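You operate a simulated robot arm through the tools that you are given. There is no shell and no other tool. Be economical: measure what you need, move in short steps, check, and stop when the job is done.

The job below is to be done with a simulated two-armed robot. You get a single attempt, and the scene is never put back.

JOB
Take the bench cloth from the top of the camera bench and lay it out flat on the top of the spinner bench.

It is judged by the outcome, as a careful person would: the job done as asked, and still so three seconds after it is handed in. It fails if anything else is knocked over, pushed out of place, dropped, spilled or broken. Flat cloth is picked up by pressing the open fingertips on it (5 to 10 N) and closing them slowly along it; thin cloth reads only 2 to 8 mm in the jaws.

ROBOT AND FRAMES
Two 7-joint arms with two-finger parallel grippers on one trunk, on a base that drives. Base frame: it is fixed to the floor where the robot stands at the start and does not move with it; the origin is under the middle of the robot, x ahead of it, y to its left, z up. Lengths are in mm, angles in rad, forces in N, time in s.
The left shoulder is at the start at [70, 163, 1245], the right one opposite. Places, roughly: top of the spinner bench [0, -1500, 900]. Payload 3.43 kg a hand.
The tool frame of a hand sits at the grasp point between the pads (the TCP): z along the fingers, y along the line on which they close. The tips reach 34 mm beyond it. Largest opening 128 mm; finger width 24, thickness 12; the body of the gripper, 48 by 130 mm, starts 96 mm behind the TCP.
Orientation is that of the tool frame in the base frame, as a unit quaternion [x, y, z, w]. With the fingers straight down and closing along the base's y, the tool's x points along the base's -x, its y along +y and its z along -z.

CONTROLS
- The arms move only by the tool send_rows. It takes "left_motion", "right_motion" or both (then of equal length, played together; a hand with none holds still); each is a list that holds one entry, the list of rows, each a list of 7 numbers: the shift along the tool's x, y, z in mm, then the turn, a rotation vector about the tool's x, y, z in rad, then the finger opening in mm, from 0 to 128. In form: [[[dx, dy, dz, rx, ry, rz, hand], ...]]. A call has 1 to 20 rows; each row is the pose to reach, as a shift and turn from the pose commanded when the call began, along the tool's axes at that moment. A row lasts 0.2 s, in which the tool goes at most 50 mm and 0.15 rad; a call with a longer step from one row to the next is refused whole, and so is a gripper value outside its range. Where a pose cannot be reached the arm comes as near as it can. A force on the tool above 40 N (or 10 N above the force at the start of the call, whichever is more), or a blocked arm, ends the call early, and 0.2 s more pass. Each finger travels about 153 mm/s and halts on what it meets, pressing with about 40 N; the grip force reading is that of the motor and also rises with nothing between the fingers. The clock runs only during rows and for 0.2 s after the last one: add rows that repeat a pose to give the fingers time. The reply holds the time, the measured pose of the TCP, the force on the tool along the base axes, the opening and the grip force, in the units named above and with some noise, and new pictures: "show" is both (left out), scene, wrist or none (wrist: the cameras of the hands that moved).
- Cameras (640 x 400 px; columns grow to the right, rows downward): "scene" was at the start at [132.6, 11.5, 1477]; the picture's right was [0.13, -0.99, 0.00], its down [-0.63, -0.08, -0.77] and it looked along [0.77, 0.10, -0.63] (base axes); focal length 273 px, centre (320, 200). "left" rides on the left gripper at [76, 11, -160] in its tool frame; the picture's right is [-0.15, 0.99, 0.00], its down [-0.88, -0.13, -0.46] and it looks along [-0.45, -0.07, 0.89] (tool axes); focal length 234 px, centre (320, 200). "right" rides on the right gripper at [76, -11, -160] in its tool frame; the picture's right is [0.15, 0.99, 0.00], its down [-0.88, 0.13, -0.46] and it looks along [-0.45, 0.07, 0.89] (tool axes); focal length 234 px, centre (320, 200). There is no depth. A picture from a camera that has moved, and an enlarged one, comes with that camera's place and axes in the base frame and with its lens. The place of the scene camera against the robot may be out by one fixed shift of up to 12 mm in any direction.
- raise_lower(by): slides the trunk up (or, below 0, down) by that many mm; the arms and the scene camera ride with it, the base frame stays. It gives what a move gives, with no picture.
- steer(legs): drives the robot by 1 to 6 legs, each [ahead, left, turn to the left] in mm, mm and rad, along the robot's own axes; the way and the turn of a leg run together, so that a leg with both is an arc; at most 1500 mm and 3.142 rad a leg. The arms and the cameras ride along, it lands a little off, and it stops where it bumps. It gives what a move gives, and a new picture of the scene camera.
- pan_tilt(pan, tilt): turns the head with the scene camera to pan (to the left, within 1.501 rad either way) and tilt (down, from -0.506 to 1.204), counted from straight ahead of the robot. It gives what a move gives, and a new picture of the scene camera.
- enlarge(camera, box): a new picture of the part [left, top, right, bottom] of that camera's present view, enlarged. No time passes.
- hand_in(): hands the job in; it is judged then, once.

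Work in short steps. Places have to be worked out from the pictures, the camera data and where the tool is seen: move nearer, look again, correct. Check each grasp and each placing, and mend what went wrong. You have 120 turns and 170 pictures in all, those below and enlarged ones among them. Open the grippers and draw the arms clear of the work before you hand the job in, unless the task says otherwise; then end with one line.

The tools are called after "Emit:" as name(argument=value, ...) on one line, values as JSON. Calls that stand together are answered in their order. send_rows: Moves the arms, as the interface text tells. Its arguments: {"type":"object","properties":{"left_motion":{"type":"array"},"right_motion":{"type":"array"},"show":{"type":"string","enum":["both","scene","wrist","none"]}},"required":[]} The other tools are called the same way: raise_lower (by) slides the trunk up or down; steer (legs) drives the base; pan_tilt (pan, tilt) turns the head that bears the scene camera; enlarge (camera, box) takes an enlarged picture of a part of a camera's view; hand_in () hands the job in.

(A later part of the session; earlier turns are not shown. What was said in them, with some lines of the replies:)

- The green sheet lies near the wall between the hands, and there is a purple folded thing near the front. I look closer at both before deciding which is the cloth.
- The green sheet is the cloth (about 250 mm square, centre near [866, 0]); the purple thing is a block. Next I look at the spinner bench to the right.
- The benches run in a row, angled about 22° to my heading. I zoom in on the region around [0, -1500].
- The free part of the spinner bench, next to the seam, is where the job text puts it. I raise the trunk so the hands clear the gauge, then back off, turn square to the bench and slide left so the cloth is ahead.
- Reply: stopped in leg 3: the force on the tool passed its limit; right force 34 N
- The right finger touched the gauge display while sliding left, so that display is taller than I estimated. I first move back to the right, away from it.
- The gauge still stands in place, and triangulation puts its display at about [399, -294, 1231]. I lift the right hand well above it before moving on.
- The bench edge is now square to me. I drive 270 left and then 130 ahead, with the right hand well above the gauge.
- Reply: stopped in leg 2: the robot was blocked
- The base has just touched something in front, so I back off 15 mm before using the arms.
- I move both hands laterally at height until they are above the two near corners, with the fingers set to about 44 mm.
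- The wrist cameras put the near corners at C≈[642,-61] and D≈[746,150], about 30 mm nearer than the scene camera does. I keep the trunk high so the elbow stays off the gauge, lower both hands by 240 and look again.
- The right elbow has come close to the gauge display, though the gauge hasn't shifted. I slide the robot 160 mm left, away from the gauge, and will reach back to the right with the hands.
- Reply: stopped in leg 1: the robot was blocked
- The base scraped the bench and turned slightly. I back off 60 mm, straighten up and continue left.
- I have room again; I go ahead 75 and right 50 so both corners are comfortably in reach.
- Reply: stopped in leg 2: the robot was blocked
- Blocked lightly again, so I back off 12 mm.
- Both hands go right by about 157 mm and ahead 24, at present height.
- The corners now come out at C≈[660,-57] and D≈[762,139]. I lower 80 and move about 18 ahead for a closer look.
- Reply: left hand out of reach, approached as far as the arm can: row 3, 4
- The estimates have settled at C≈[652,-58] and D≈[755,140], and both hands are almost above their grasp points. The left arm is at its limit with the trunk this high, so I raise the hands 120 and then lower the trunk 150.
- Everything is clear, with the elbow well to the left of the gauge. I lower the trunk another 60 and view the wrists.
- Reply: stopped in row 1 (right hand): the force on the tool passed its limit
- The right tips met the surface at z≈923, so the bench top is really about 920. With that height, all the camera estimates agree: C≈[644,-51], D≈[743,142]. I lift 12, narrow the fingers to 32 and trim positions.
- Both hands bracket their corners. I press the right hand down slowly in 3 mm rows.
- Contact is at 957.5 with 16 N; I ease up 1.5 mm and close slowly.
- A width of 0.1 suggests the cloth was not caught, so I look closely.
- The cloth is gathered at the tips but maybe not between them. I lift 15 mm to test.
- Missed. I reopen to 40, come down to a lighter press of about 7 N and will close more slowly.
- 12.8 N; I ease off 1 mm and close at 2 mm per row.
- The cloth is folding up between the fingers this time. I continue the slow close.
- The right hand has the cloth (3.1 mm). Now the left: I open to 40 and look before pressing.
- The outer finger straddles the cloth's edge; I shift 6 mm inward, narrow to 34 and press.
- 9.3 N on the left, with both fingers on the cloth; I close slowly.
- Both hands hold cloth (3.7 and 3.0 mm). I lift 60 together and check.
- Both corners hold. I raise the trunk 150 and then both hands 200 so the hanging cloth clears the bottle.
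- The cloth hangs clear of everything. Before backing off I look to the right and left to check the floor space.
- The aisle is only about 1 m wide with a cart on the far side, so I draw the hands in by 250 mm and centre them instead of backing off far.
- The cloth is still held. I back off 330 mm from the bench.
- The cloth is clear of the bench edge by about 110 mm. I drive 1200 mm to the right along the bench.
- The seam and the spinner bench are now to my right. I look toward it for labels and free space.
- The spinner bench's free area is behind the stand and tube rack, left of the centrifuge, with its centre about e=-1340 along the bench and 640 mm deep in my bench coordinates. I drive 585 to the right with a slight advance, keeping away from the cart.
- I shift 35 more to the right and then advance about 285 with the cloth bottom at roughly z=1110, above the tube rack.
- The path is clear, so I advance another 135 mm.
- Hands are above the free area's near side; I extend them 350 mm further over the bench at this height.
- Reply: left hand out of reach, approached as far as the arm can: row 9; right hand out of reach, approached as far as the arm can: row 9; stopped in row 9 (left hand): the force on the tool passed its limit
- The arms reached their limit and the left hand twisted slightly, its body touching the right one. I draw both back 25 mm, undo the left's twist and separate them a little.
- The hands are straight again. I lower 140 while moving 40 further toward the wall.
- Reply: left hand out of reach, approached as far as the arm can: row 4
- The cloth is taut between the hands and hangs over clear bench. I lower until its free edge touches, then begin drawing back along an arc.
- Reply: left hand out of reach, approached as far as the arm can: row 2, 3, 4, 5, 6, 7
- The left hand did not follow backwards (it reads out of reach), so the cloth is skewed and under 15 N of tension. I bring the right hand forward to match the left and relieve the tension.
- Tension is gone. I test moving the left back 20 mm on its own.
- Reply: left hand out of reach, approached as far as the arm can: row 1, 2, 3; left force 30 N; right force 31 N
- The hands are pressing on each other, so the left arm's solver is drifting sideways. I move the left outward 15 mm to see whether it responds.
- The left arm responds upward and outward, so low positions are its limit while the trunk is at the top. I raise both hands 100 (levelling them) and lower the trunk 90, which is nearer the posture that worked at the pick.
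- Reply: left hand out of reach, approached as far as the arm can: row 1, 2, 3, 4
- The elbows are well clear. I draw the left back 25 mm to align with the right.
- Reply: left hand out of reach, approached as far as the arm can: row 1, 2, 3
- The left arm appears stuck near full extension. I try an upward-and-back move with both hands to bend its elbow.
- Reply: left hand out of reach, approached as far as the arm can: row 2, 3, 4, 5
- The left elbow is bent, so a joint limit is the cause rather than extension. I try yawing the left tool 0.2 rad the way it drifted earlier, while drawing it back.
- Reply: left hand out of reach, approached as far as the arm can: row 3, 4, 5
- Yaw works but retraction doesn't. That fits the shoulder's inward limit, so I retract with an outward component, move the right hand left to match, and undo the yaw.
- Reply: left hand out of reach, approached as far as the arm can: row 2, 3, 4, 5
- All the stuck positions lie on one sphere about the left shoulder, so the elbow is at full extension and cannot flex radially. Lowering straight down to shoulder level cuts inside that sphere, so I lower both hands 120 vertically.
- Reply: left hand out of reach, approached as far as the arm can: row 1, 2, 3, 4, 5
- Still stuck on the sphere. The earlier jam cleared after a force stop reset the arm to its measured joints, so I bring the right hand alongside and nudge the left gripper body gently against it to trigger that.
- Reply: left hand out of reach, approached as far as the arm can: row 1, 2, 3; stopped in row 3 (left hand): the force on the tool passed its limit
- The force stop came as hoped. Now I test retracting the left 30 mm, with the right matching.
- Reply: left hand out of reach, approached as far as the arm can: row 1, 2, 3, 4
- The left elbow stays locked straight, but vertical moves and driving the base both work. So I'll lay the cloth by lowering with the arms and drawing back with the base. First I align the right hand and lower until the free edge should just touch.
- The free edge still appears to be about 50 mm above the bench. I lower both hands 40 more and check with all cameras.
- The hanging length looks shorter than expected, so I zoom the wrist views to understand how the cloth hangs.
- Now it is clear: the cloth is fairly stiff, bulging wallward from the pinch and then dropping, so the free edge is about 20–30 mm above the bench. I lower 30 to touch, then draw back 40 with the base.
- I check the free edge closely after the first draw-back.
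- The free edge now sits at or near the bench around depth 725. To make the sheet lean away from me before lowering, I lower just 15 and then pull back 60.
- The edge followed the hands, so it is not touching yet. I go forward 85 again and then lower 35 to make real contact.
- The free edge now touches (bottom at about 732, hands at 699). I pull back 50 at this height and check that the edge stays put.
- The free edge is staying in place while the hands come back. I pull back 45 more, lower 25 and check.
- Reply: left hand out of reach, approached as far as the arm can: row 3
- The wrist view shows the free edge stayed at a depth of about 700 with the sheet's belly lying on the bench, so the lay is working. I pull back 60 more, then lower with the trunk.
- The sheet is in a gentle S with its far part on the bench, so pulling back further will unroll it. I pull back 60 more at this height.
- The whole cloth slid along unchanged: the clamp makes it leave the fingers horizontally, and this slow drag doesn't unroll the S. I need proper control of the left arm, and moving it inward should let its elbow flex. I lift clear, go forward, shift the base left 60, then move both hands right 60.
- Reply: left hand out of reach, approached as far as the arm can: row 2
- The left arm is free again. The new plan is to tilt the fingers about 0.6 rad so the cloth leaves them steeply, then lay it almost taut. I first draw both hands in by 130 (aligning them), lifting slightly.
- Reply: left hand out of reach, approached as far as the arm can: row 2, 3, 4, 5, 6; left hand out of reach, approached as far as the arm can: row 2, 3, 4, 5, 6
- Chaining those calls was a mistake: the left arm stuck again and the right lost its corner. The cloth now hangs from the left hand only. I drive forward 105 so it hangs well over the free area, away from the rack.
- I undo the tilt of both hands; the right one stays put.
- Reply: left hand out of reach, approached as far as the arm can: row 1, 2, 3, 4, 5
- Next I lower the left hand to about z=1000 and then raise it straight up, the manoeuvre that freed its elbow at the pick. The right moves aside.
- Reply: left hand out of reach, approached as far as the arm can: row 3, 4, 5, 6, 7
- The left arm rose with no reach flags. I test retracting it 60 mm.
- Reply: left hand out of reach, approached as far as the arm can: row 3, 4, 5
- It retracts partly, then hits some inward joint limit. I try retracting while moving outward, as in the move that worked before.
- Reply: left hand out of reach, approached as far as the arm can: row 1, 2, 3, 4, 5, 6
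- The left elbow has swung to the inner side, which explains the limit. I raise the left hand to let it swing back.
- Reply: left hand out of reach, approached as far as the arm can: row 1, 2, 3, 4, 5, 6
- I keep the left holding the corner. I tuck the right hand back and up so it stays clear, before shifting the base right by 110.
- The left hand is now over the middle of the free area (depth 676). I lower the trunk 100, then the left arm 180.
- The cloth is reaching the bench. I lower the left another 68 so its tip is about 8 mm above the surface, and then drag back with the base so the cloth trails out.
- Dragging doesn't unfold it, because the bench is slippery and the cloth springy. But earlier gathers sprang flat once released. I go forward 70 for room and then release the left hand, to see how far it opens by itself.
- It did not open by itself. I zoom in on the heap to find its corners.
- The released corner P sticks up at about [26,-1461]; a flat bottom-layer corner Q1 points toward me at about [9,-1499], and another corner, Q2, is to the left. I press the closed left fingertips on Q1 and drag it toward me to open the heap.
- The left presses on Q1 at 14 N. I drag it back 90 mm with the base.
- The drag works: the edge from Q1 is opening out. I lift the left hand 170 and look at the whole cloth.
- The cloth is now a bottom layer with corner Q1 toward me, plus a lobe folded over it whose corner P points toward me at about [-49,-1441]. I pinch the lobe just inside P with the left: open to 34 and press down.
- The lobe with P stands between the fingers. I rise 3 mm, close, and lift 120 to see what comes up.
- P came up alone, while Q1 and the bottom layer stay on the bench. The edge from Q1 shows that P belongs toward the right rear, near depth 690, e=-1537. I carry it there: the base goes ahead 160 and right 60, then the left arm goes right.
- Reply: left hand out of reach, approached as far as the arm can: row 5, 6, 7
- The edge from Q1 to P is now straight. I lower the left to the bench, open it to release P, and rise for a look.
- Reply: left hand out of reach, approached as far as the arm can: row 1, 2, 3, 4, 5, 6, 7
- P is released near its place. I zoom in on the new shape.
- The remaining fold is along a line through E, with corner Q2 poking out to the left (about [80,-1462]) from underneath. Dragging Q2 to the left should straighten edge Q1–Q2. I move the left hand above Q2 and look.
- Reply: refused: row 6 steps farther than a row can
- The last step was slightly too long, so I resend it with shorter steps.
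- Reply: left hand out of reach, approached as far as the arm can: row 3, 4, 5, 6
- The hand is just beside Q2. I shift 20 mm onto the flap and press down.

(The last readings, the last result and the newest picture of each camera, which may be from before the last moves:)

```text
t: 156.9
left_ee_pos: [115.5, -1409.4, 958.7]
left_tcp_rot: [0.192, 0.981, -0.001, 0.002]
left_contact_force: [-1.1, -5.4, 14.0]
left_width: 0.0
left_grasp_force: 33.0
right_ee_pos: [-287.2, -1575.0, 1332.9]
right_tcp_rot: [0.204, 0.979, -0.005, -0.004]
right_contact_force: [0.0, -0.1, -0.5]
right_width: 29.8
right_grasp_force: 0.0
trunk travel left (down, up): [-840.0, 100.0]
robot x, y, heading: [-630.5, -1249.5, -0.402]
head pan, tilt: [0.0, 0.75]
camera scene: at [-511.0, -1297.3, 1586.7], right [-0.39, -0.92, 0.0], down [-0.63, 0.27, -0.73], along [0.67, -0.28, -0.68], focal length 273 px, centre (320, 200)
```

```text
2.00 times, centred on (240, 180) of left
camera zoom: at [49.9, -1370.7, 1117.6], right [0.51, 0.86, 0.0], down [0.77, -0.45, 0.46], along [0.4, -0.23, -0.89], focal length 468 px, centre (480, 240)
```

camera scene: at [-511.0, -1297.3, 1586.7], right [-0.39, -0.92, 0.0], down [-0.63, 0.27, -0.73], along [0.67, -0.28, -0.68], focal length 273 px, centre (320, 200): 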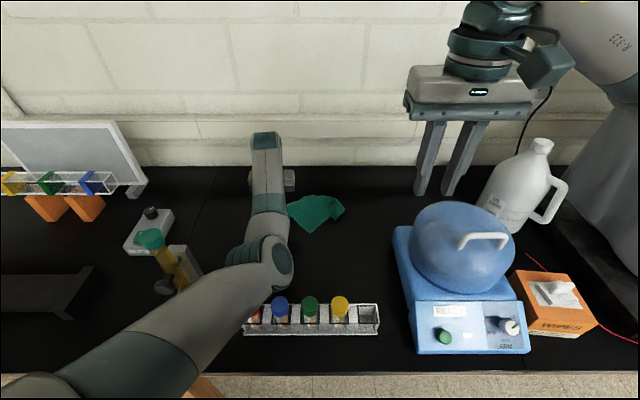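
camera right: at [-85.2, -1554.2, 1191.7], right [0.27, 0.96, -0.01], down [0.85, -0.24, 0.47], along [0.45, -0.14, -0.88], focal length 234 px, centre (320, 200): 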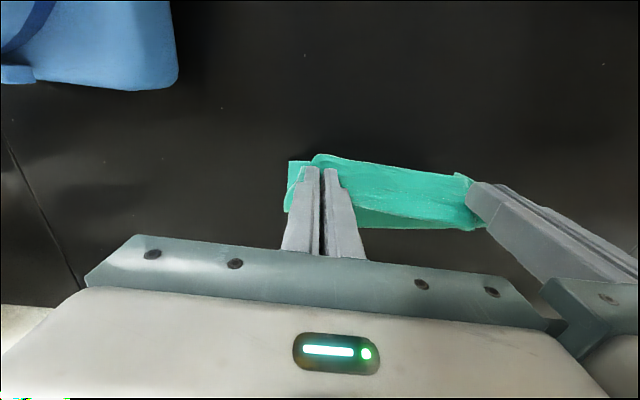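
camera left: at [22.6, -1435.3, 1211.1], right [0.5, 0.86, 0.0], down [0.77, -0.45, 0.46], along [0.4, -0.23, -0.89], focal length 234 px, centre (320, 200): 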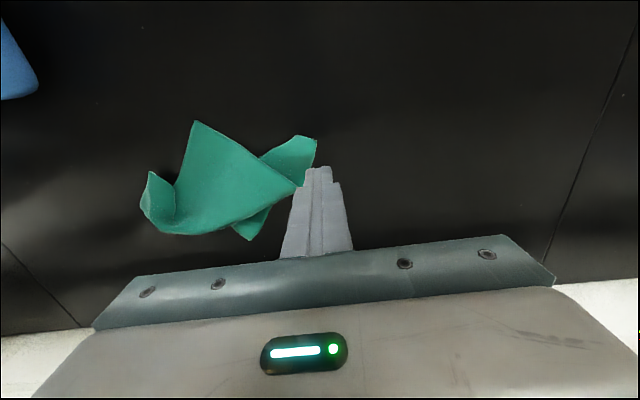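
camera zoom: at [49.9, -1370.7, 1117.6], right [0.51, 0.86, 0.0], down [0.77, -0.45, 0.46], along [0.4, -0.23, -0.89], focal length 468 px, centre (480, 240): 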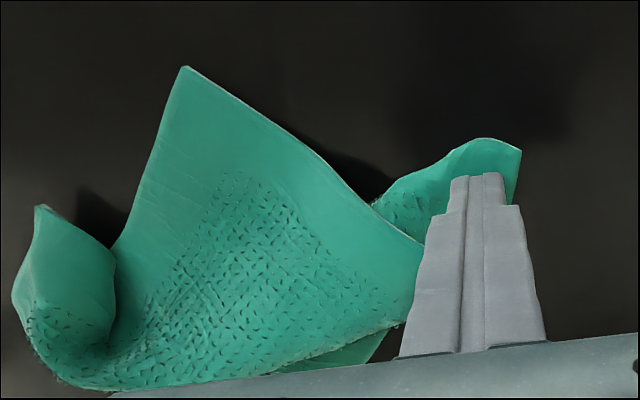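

The whole cloth slid with Q2 without unfolding. So I need the right hand as an anchor: I bring it over the top layer at about [50,-1551], staying high until there.

Emit:
send_rows(right_motion=[[[-40, 0, 0, 0, 0, 0, 0], [-80, 10, 0, 0, 0, 0, 0], [-120, 30, 0, 0, 0, 0, 0], [-160, 55, 0, 0, 0, 0, 0], [-200, 80, 0, 0, 0, 0, 0], [-240, 110, 0, 0, 0, 0, 0], [-275, 135, 0, 0, 0, 0, 0], [-299, 157, 20, 0, 0, 0, 0], [-299, 157, 60, 0, 0, 0, 0], [-299, 157, 100, 0, 0, 0, 0], [-299, 157, 140, 0, 0, 0, 0], [-299, 157, 180, 0, 0, 0, 0], [-299, 157, 220, 0, 0, 0, 0], [-299, 157, 260, 0, 0, 0, 0], [-299, 157, 300, 0, 0, 0, 0], [-299, 157, 300, 0, 0, 0, 0]]], show="both")

```text
t: 160.3
left_ee_pos: [115.6, -1408.7, 958.0]
left_tcp_rot: [0.191, 0.982, -0.001, 0.002]
left_contact_force: [3.3, 0.8, 13.6]
left_width: 0.2
left_grasp_force: 33.5
right_ee_pos: [46.6, -1551.6, 1029.1]
right_tcp_rot: [0.204, 0.979, -0.006, -0.004]
right_contact_force: [-0.3, -0.3, -0.3]
right_width: 0.0
right_grasp_force: 32.5
trunk travel left (down, up): [-840.0, 100.0]
robot x, y, heading: [-629.4, -1243.0, -0.4]
head pan, tilt: [0.0, 0.75]
camera scene: at [-510.2, -1295.9, 1586.7], right [-0.39, -0.92, 0.0], down [-0.63, 0.26, -0.73], along [0.67, -0.28, -0.68], focal length 273 px, centre (320, 200)
camera right: at [-25.0, -1530.8, 1188.8], right [0.26, 0.96, -0.01], down [0.86, -0.23, 0.45], along [0.43, -0.13, -0.89], focal length 234 px, centre (320, 200)
```

scene: 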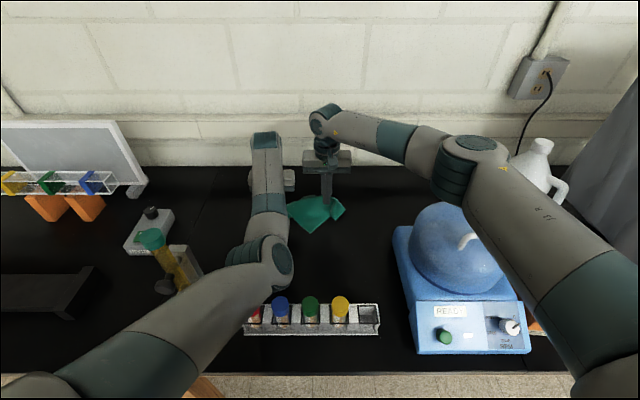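
right: 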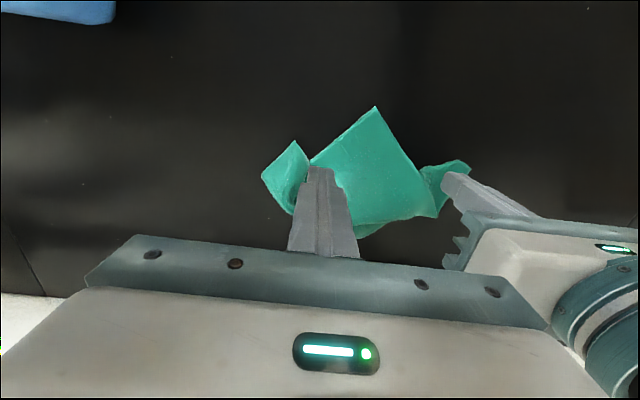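

The right tip is over the top layer. I press it down and then drag Q2 left with the left arm.

Emit:
send_rows(right_motion=[[[0, 0, 30, 0, 0, 0, 0], [0, 0, 55, 0, 0, 0, 0], [0, 0, 65, 0, 0, 0, 0], [0, 0, 70, 0, 0, 0, 0], [0, 0, 73, 0, 0, 0, 0], [0, 0, 74, 0, 0, 0, 0]]], show="none")

Emit:
send_rows(left_motion=[[[0, 20, 0, 0, 0, 0, 0], [0, 40, 0, 0, 0, 0, 0], [0, 60, 0, 0, 0, 0, 0], [0, 80, 0, 0, 0, 0, 0], [0, 100, 0, 0, 0, 0, 0], [0, 100, 0, 0, 0, 0, 0]]], show="wrist")

Emit:
enlarge(camera="right", box=[200, 60, 560, 290])

```text
t: 161.8
left_ee_pos: [115.7, -1408.6, 957.4]
left_tcp_rot: [0.191, 0.982, -0.001, 0.002]
left_contact_force: [2.9, -0.4, 9.1]
left_width: 0.3
left_grasp_force: 33.4
right_ee_pos: [46.9, -1552.1, 957.5]
right_tcp_rot: [0.206, 0.979, -0.005, -0.003]
right_contact_force: [3.2, 0.7, 12.4]
right_width: 0.0
right_grasp_force: 33.3
trunk travel left (down, up): [-840.0, 100.0]
robot x, y, heading: [-630.9, -1245.7, -0.403]
head pan, tilt: [0.0, 0.75]
```

```text
t: 163.2
left_ee_pos: [152.1, -1316.9, 957.2]
left_tcp_rot: [0.192, 0.981, -0.002, 0.003]
left_contact_force: [-1.2, -6.1, 10.0]
left_width: 0.0
left_grasp_force: 33.6
right_ee_pos: [45.3, -1552.4, 956.9]
right_tcp_rot: [0.204, 0.979, -0.003, -0.004]
right_contact_force: [4.9, 3.4, 19.1]
right_width: 0.0
right_grasp_force: 32.9
trunk travel left (down, up): [-840.0, 100.0]
robot x, y, heading: [-626.6, -1249.6, -0.398]
head pan, tilt: [0.0, 0.75]
camera left: at [86.6, -1276.8, 1116.8], right [0.51, 0.86, 0.0], down [0.76, -0.45, 0.46], along [0.4, -0.23, -0.89], focal length 234 px, centre (320, 200)
```

left: 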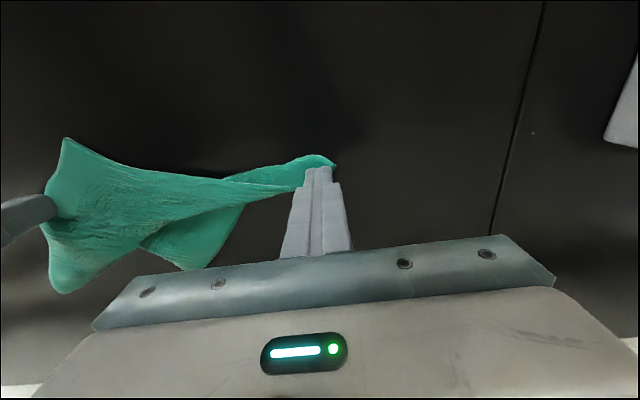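

```text
1.74 times, centred on (380, 175) of right
camera zoom: at [-27.6, -1531.6, 1116.1], right [0.26, 0.97, -0.01], down [0.86, -0.23, 0.45], along [0.43, -0.13, -0.89], focal length 407 px, centre (216, 244)
```

zoom: 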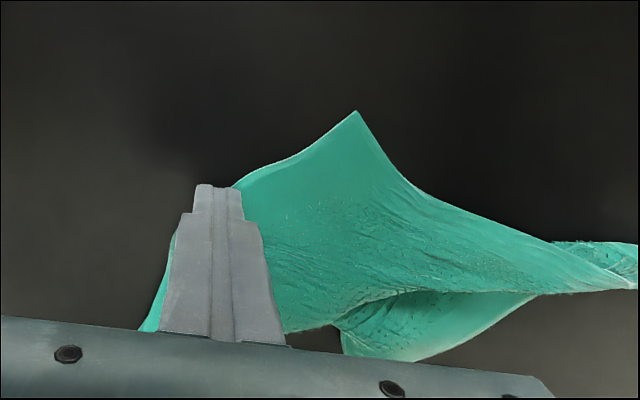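

Excellent: pinning with the right opened the fold, and the four corners are nearly spread, with only W still tucked. With both hands still pressing, I drive back 90 so the cloth comes within reach, letting W trail.

Emit:
steer(legs=[[-90, 0, 0]])

Emit:
send_rows(left_motion=[[[0, 0, -30, 0, 0, 0, 0], [0, 0, -70, 0, 0, 0, 0], [0, 0, -110, 0, 0, 0, 0], [0, 0, -150, 0, 0, 0, 0], [0, 0, -150, 0, 0, 0, 0]]], show="wrist")

```text
t: 164.2
left_ee_pos: [70.1, -1279.3, 958.2]
left_tcp_rot: [0.19, 0.982, 0.0, 0.003]
left_contact_force: [1.6, -4.0, 7.2]
left_width: 0.1
left_grasp_force: 33.2
right_ee_pos: [-37.2, -1517.7, 957.3]
right_tcp_rot: [0.204, 0.979, -0.005, -0.002]
right_contact_force: [5.4, 1.8, 14.7]
right_width: 0.4
right_grasp_force: 32.8
trunk travel left (down, up): [-840.0, 100.0]
robot x, y, heading: [-710.1, -1207.9, -0.397]
head pan, tilt: [0.0, 0.75]
camera scene: at [-595.5, -1259.7, 1586.9], right [-0.39, -0.92, 0.0], down [-0.63, 0.26, -0.73], along [0.68, -0.28, -0.68], focal length 273 px, centre (320, 200)
```

scene: 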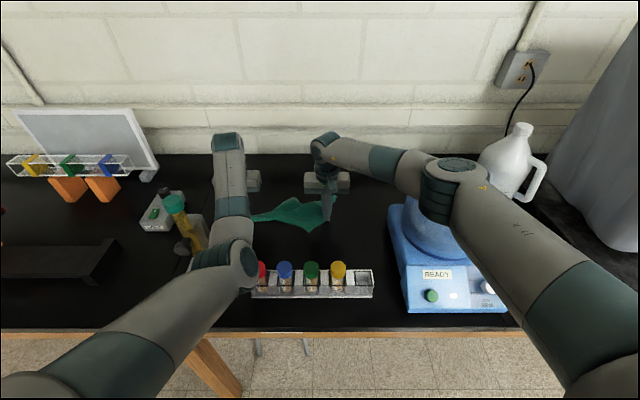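

```text
t: 165.4
left_ee_pos: [72.1, -1278.2, 1105.7]
left_tcp_rot: [0.191, 0.982, -0.001, 0.003]
left_contact_force: [0.1, -0.2, 0.1]
left_width: 0.0
left_grasp_force: 33.3
right_ee_pos: [-36.2, -1517.7, 955.9]
right_tcp_rot: [0.205, 0.979, -0.005, -0.002]
right_contact_force: [3.5, 1.1, 18.8]
right_width: 0.1
right_grasp_force: 32.6
trunk travel left (down, up): [-840.0, 100.0]
robot x, y, heading: [-714.5, -1208.8, -0.395]
head pan, tilt: [0.0, 0.75]
camera left: at [4.9, -1238.9, 1265.9], right [0.51, 0.86, 0.0], down [0.77, -0.45, 0.46], along [0.4, -0.23, -0.89], focal length 234 px, centre (320, 200)
```

left: 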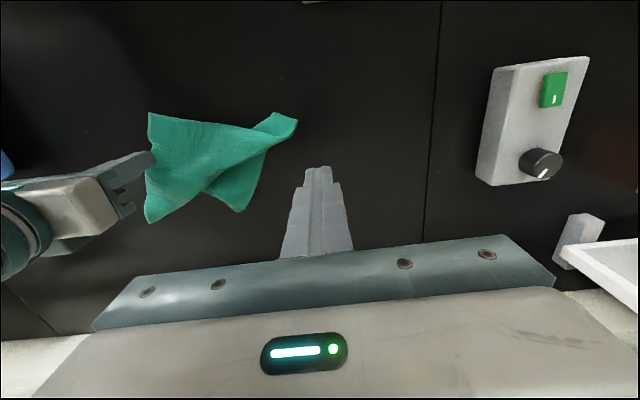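

The cloth is now almost fully open. I zoom in to see what is left.

Emit:
enlarge(camera="left", box=[120, 90, 320, 235])

```text
2.76 times, centred on (220, 162) of left
camera zoom: at [4.9, -1238.9, 1265.9], right [0.51, 0.86, 0.0], down [0.77, -0.45, 0.46], along [0.4, -0.23, -0.89], focal length 646 px, centre (596, 303)
```

zoom: 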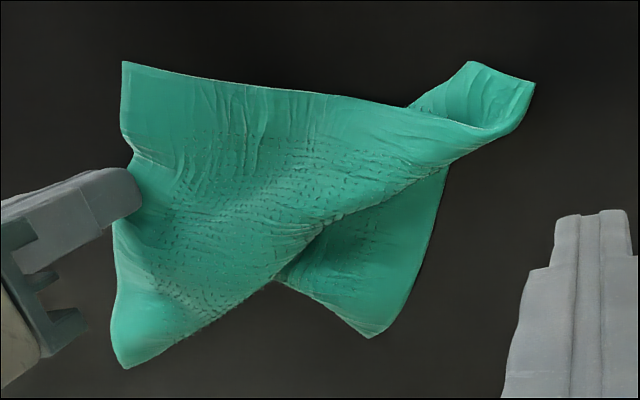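

One twist is left: W's flap is doubled under the top layer. I'll pin W with the left and pull the top layer toward me with the right. First I lift the right and drive forward 70.

Emit:
send_rows(right_motion=[[[0, 0, -25, 0, 0, 0, 0], [0, 0, -60, 0, 0, 0, 0], [0, 0, -80, 0, 0, 0, 0]]], show="none")

Emit:
steer(legs=[[72, 0, 0]])

Emit:
enlarge(camera="left", box=[80, 30, 320, 200])

```text
t: 166.2
left_ee_pos: [71.9, -1279.7, 1105.2]
left_tcp_rot: [0.19, 0.982, -0.001, 0.003]
left_contact_force: [0.0, 0.2, -0.7]
left_width: 0.2
left_grasp_force: 33.3
right_ee_pos: [-35.0, -1517.7, 1035.0]
right_tcp_rot: [0.205, 0.979, -0.005, -0.005]
right_contact_force: [-0.3, -0.3, -1.1]
right_width: 0.0
right_grasp_force: 32.6
trunk travel left (down, up): [-840.0, 100.0]
robot x, y, heading: [-710.3, -1212.7, -0.398]
head pan, tilt: [0.0, 0.75]
```

```text
t: 167.3
left_ee_pos: [135.2, -1306.2, 1108.0]
left_tcp_rot: [0.192, 0.981, -0.002, 0.005]
left_contact_force: [0.0, 0.4, -0.7]
left_width: 0.0
left_grasp_force: 32.9
right_ee_pos: [27.4, -1542.8, 1038.6]
right_tcp_rot: [0.203, 0.979, -0.005, -0.002]
right_contact_force: [-0.6, -0.3, 0.2]
right_width: 0.3
right_grasp_force: 33.4
trunk travel left (down, up): [-840.0, 100.0]
robot x, y, heading: [-642.0, -1235.9, -0.399]
head pan, tilt: [0.0, 0.75]
camera scene: at [-529.8, -1287.3, 1587.2], right [-0.39, -0.92, 0.0], down [-0.63, 0.26, -0.73], along [0.68, -0.28, -0.68], focal length 273 px, centre (320, 200)
```

scene: 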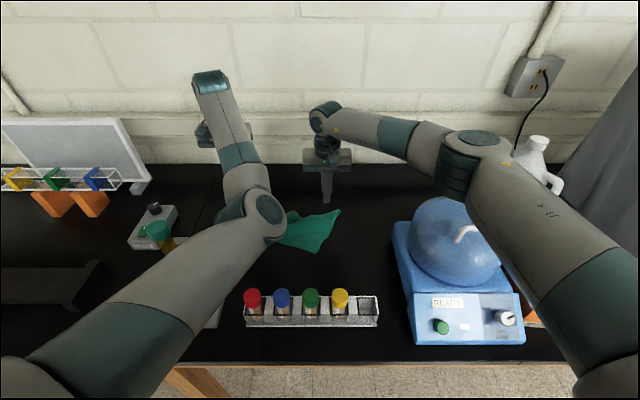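

```text
2.35 times, centred on (200, 115) of left
camera zoom: at [69.1, -1266.0, 1267.5], right [0.51, 0.86, 0.0], down [0.76, -0.45, 0.46], along [0.4, -0.24, -0.89], focal length 551 px, centre (602, 400)
```

zoom: 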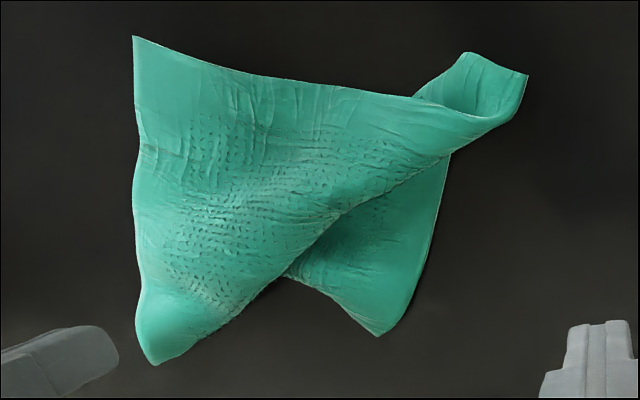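

I place the left tip on W's flap and the right tip on the top layer's right side, then press both.

Emit:
send_rows(left_motion=[[[-2, -35, 0, 0, 0, 0, 0], [-4, -70, 0, 0, 0, 0, 0], [-6, -105, 20, 0, 0, 0, 0], [-8, -135, 50, 0, 0, 0, 0], [-9, -150, 90, 0, 0, 0, 0], [-9, -150, 125, 0, 0, 0, 0], [-9, -150, 142, 0, 0, 0, 0], [-9, -150, 149, 0, 0, 0, 0], [-9, -150, 151, 0, 0, 0, 0]]], right_motion=[[[30, 5, 0, 0, 0, 0, 0], [60, 12, 0, 0, 0, 0, 0], [66, 15, 0, 0, 0, 0, 0], [66, 15, 20, 0, 0, 0, 0], [66, 15, 45, 0, 0, 0, 0], [66, 15, 65, 0, 0, 0, 0], [66, 15, 76, 0, 0, 0, 0], [66, 15, 81, 0, 0, 0, 0], [66, 15, 82, 0, 0, 0, 0]]], show="wrist")

```text
t: 169.3
left_ee_pos: [90.5, -1450.5, 958.5]
left_tcp_rot: [0.19, 0.982, -0.001, 0.004]
left_contact_force: [0.1, -1.7, 7.2]
left_width: 0.0
left_grasp_force: 32.7
right_ee_pos: [-24.8, -1504.8, 957.6]
right_tcp_rot: [0.204, 0.979, -0.004, -0.002]
right_contact_force: [6.2, -1.2, 21.3]
right_width: 0.0
right_grasp_force: 33.0
trunk travel left (down, up): [-840.0, 100.0]
robot x, y, heading: [-641.0, -1233.6, -0.398]
head pan, tilt: [0.0, 0.75]
camera right: at [-97.4, -1483.6, 1116.0], right [0.26, 0.97, -0.01], down [0.86, -0.23, 0.45], along [0.44, -0.13, -0.89], focal length 234 px, centre (320, 200)
camera left: at [23.6, -1410.4, 1116.8], right [0.51, 0.86, 0.0], down [0.76, -0.45, 0.46], along [0.4, -0.24, -0.89], focal length 234 px, centre (320, 200)
```

right: 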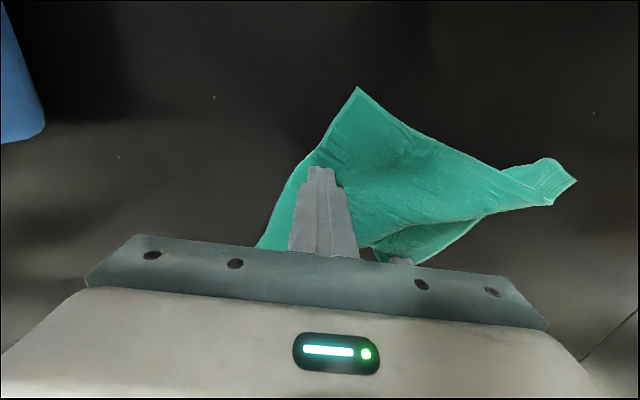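
left: 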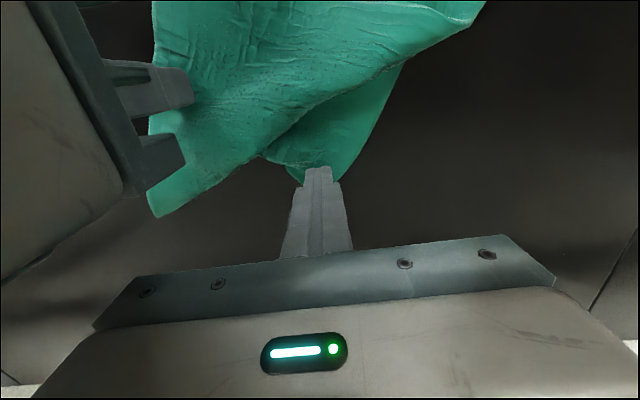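

Both tips are on the cloth, the left at W and the right on the top layer. I pull them apart: left goes rearward and left, right comes toward me.

Emit:
send_rows(left_motion=[[[-5, 14, 0, 0, 0, 0, 0], [-10, 28, 0, 0, 0, 0, 0], [-15, 42, 0, 0, 0, 0, 0], [-20, 56, 0, 0, 0, 0, 0], [-25, 70, 0, 0, 0, 0, 0], [-25, 70, 0, 0, 0, 0, 0]]], right_motion=[[[15, 0, 0, 0, 0, 0, 0], [30, 0, 0, 0, 0, 0, 0], [45, 0, 0, 0, 0, 0, 0], [60, 0, 0, 0, 0, 0, 0], [75, 0, 0, 0, 0, 0, 0], [75, 0, 0, 0, 0, 0, 0]]], show="wrist")

```text
t: 170.7
left_ee_pos: [137.3, -1395.2, 958.0]
left_tcp_rot: [0.191, 0.982, -0.002, 0.004]
left_contact_force: [-2.7, -4.0, 14.7]
left_width: 0.0
left_grasp_force: 32.9
right_ee_pos: [-95.7, -1473.9, 956.5]
right_tcp_rot: [0.204, 0.979, -0.004, -0.002]
right_contact_force: [9.5, -1.1, 29.3]
right_width: 0.0
right_grasp_force: 32.6
trunk travel left (down, up): [-840.0, 100.0]
robot x, y, heading: [-645.4, -1238.3, -0.397]
head pan, tilt: [0.0, 0.75]
camera right: at [-168.4, -1453.3, 1115.9], right [0.26, 0.97, -0.01], down [0.86, -0.23, 0.45], along [0.44, -0.13, -0.89], focal length 234 px, centre (320, 200)
camera left: at [71.1, -1354.4, 1116.5], right [0.51, 0.86, 0.0], down [0.76, -0.45, 0.46], along [0.4, -0.23, -0.89], focal length 234 px, centre (320, 200)
```

right: 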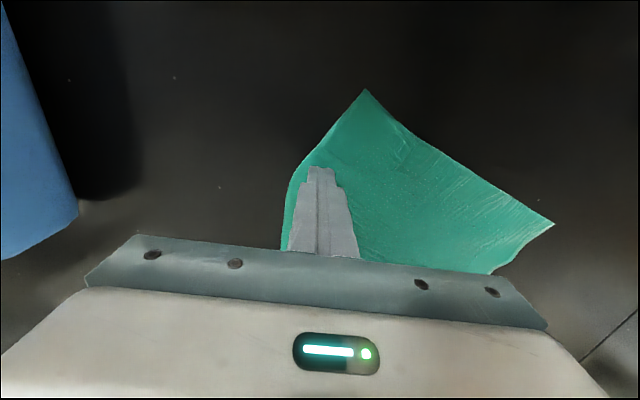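
left: 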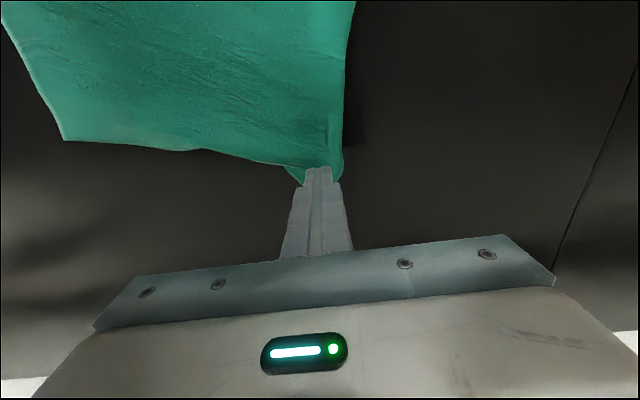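

The cloth has snapped open: a full sheet with all four corners out. I lift both hands straight up and check it.

Emit:
send_rows(left_motion=[[[0, 0, -15, 0, 0, 0, 0], [0, 0, -50, 0, 0, 0, 0], [0, 0, -90, 0, 0, 0, 0], [0, 0, -130, 0, 0, 0, 0], [0, 0, -170, 0, 0, 0, 0], [0, 0, -210, 0, 0, 0, 0], [0, 0, -240, 0, 0, 0, 0], [0, 0, -240, 0, 0, 0, 0]]], right_motion=[[[0, 0, -15, 0, 0, 0, 0], [0, 0, -50, 0, 0, 0, 0], [0, 0, -90, 0, 0, 0, 0], [0, 0, -130, 0, 0, 0, 0], [0, 0, -170, 0, 0, 0, 0], [0, 0, -210, 0, 0, 0, 0], [0, 0, -240, 0, 0, 0, 0], [0, 0, -240, 0, 0, 0, 0]]], show="wrist")

```text
t: 172.5
left_ee_pos: [140.5, -1393.4, 1193.3]
left_tcp_rot: [0.191, 0.982, -0.001, 0.001]
left_contact_force: [0.0, -0.2, 0.3]
left_width: 0.0
left_grasp_force: 33.0
right_ee_pos: [-91.9, -1476.0, 1194.7]
right_tcp_rot: [0.204, 0.979, -0.005, -0.004]
right_contact_force: [-0.3, 0.4, -0.8]
right_width: 0.0
right_grasp_force: 32.9
trunk travel left (down, up): [-840.0, 100.0]
robot x, y, heading: [-639.8, -1239.2, -0.396]
head pan, tilt: [0.0, 0.75]
camera right: at [-164.3, -1454.3, 1354.4], right [0.26, 0.97, -0.01], down [0.86, -0.23, 0.45], along [0.43, -0.13, -0.89], focal length 234 px, centre (320, 200)
camera left: at [74.6, -1354.4, 1352.9], right [0.51, 0.86, 0.0], down [0.77, -0.45, 0.46], along [0.4, -0.23, -0.89], focal length 234 px, centre (320, 200)
```

right: 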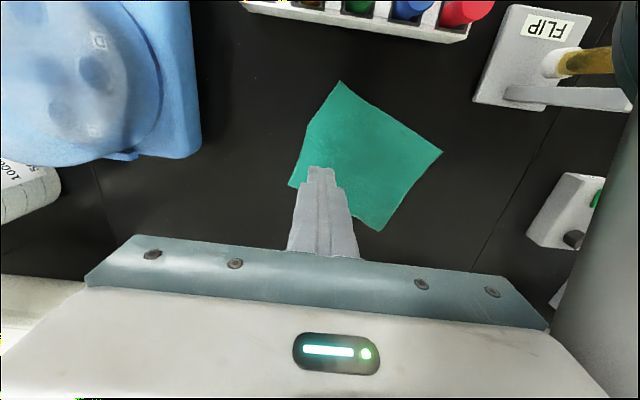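
left: 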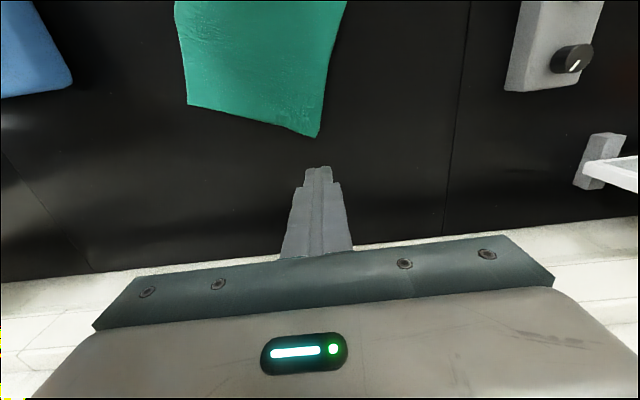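

The cloth lies flat on the spinner bench, clear of the rack, stand and centrifuge. I raise the trunk and back away to clear the arms, then check.

Emit:
raise_lower(by=100)

Emit:
steer(legs=[[-280, 0, 0]])

Emit:
enlarge(camera="scene", box=[200, 100, 460, 270])

```text
t: 173.8
left_ee_pos: [139.9, -1393.7, 1293.6]
left_tcp_rot: [0.19, 0.982, -0.001, 0.002]
left_contact_force: [0.4, 0.0, 0.1]
left_width: 0.2
left_grasp_force: 32.4
right_ee_pos: [-90.8, -1475.6, 1294.3]
right_tcp_rot: [0.204, 0.979, -0.005, -0.004]
right_contact_force: [0.7, 0.0, -0.1]
right_width: 0.0
right_grasp_force: 32.4
trunk travel left (down, up): [-940.0, 0.0]
robot x, y, heading: [-645.2, -1239.2, -0.399]
head pan, tilt: [0.0, 0.75]
```

```text
t: 175.8
left_ee_pos: [-112.5, -1286.8, 1292.1]
left_tcp_rot: [0.191, 0.982, -0.002, 0.002]
left_contact_force: [0.0, -0.5, -0.3]
left_width: 0.2
left_grasp_force: 33.3
right_ee_pos: [-345.8, -1368.7, 1293.3]
right_tcp_rot: [0.204, 0.979, -0.004, -0.006]
right_contact_force: [0.7, -1.0, -0.8]
right_width: 0.2
right_grasp_force: 32.8
trunk travel left (down, up): [-940.0, 0.0]
robot x, y, heading: [-900.1, -1133.2, -0.401]
head pan, tilt: [0.0, 0.75]
camera scene: at [-778.3, -1182.9, 1686.2], right [-0.39, -0.92, 0.0], down [-0.63, 0.27, -0.73], along [0.67, -0.28, -0.68], focal length 273 px, centre (320, 200)
```

scene: 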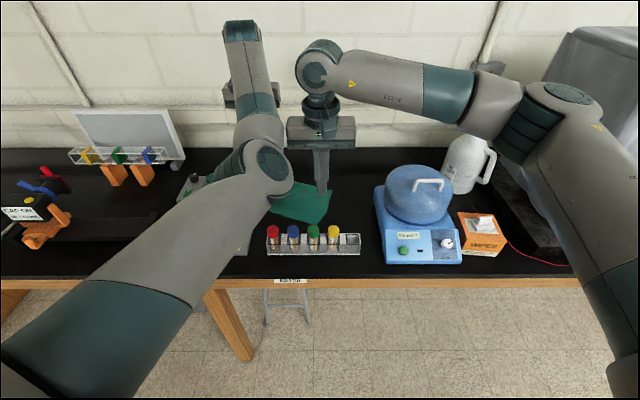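

```text
2.35 times, centred on (330, 185) of scene
camera zoom: at [-778.3, -1182.9, 1686.2], right [-0.39, -0.92, 0.0], down [-0.63, 0.27, -0.73], along [0.67, -0.28, -0.68], focal length 642 px, centre (296, 235)
```

zoom: 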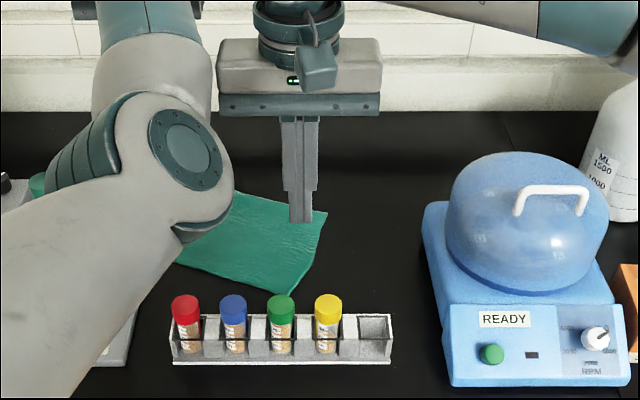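

The cloth is flat and nothing around it has been disturbed. I open both grippers with the arms well above the bench.

Emit:
send_rows(left_motion=[[[0, 0, 0, 0, 0, 0, 60], [0, 0, 0, 0, 0, 0, 100], [0, 0, 0, 0, 0, 0, 100]]], right_motion=[[[30, 0, -20, 0, 0, 0, 60], [60, 0, -40, 0, 0, 0, 100], [60, 0, -40, 0, 0, 0, 100]]], show="scene")

```text
t: 176.6
left_ee_pos: [-115.4, -1287.1, 1292.7]
left_tcp_rot: [0.191, 0.982, -0.002, 0.003]
left_contact_force: [0.5, 0.8, 0.5]
left_width: 100.2
left_grasp_force: 0.0
right_ee_pos: [-401.8, -1343.2, 1335.5]
right_tcp_rot: [0.205, 0.979, -0.006, -0.004]
right_contact_force: [1.4, -10.9, -2.6]
right_width: 94.8
right_grasp_force: 0.1
trunk travel left (down, up): [-940.0, 0.0]
robot x, y, heading: [-902.0, -1129.7, -0.4]
head pan, tilt: [0.0, 0.75]
camera scene: at [-781.2, -1181.6, 1686.6], right [-0.39, -0.92, 0.0], down [-0.63, 0.27, -0.73], along [0.67, -0.28, -0.68], focal length 273 px, centre (320, 200)
```

scene: 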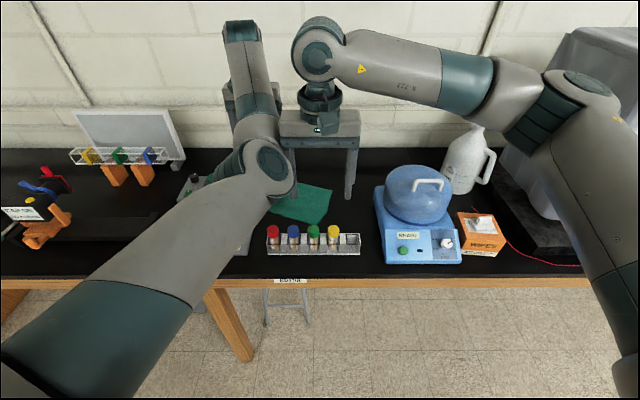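

The right finger brushes my own left elbow, so I move the right hand outward 60 mm to clear it.

Emit:
send_rows(right_motion=[[[0, -25, 0, 0, 0, 0, 94], [0, -60, 0, 0, 0, 0, 94], [0, -60, 0, 0, 0, 0, 94]]], show="scene")

```text
t: 177.4
left_ee_pos: [-114.5, -1285.2, 1292.6]
left_tcp_rot: [0.191, 0.982, -0.002, 0.002]
left_contact_force: [0.2, -0.5, -0.1]
left_width: 99.8
left_grasp_force: 0.0
right_ee_pos: [-425.1, -1395.3, 1336.7]
right_tcp_rot: [0.204, 0.979, -0.006, -0.004]
right_contact_force: [0.4, -0.5, 0.4]
right_width: 94.1
right_grasp_force: 0.0
trunk travel left (down, up): [-940.0, 0.0]
robot x, y, heading: [-900.3, -1130.1, -0.398]
head pan, tilt: [0.0, 0.75]
camera scene: at [-780.4, -1180.6, 1686.5], right [-0.39, -0.92, 0.0], down [-0.63, 0.26, -0.73], along [0.67, -0.28, -0.68], focal length 273 px, centre (320, 200)
```

scene: 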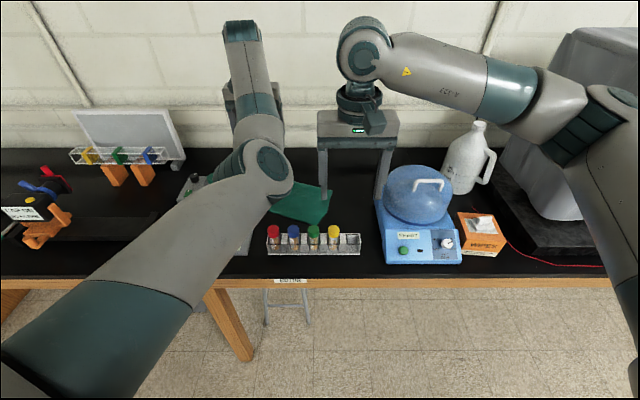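

All contact forces are zero, the grippers are open, the arms are clear, and the cloth lies flat on the spinner bench, so I hand the job in.

Emit:
hand_in()

```text
The job is handed in.
```

The bench cloth is off the camera bench and lies flat on the spinner bench, behind the tube rack and clear of the stand and centrifuge; early on a finger bumped the 90.0 MM gauge on the camera bench, which stayed upright and, as far as the pictures show, in place.
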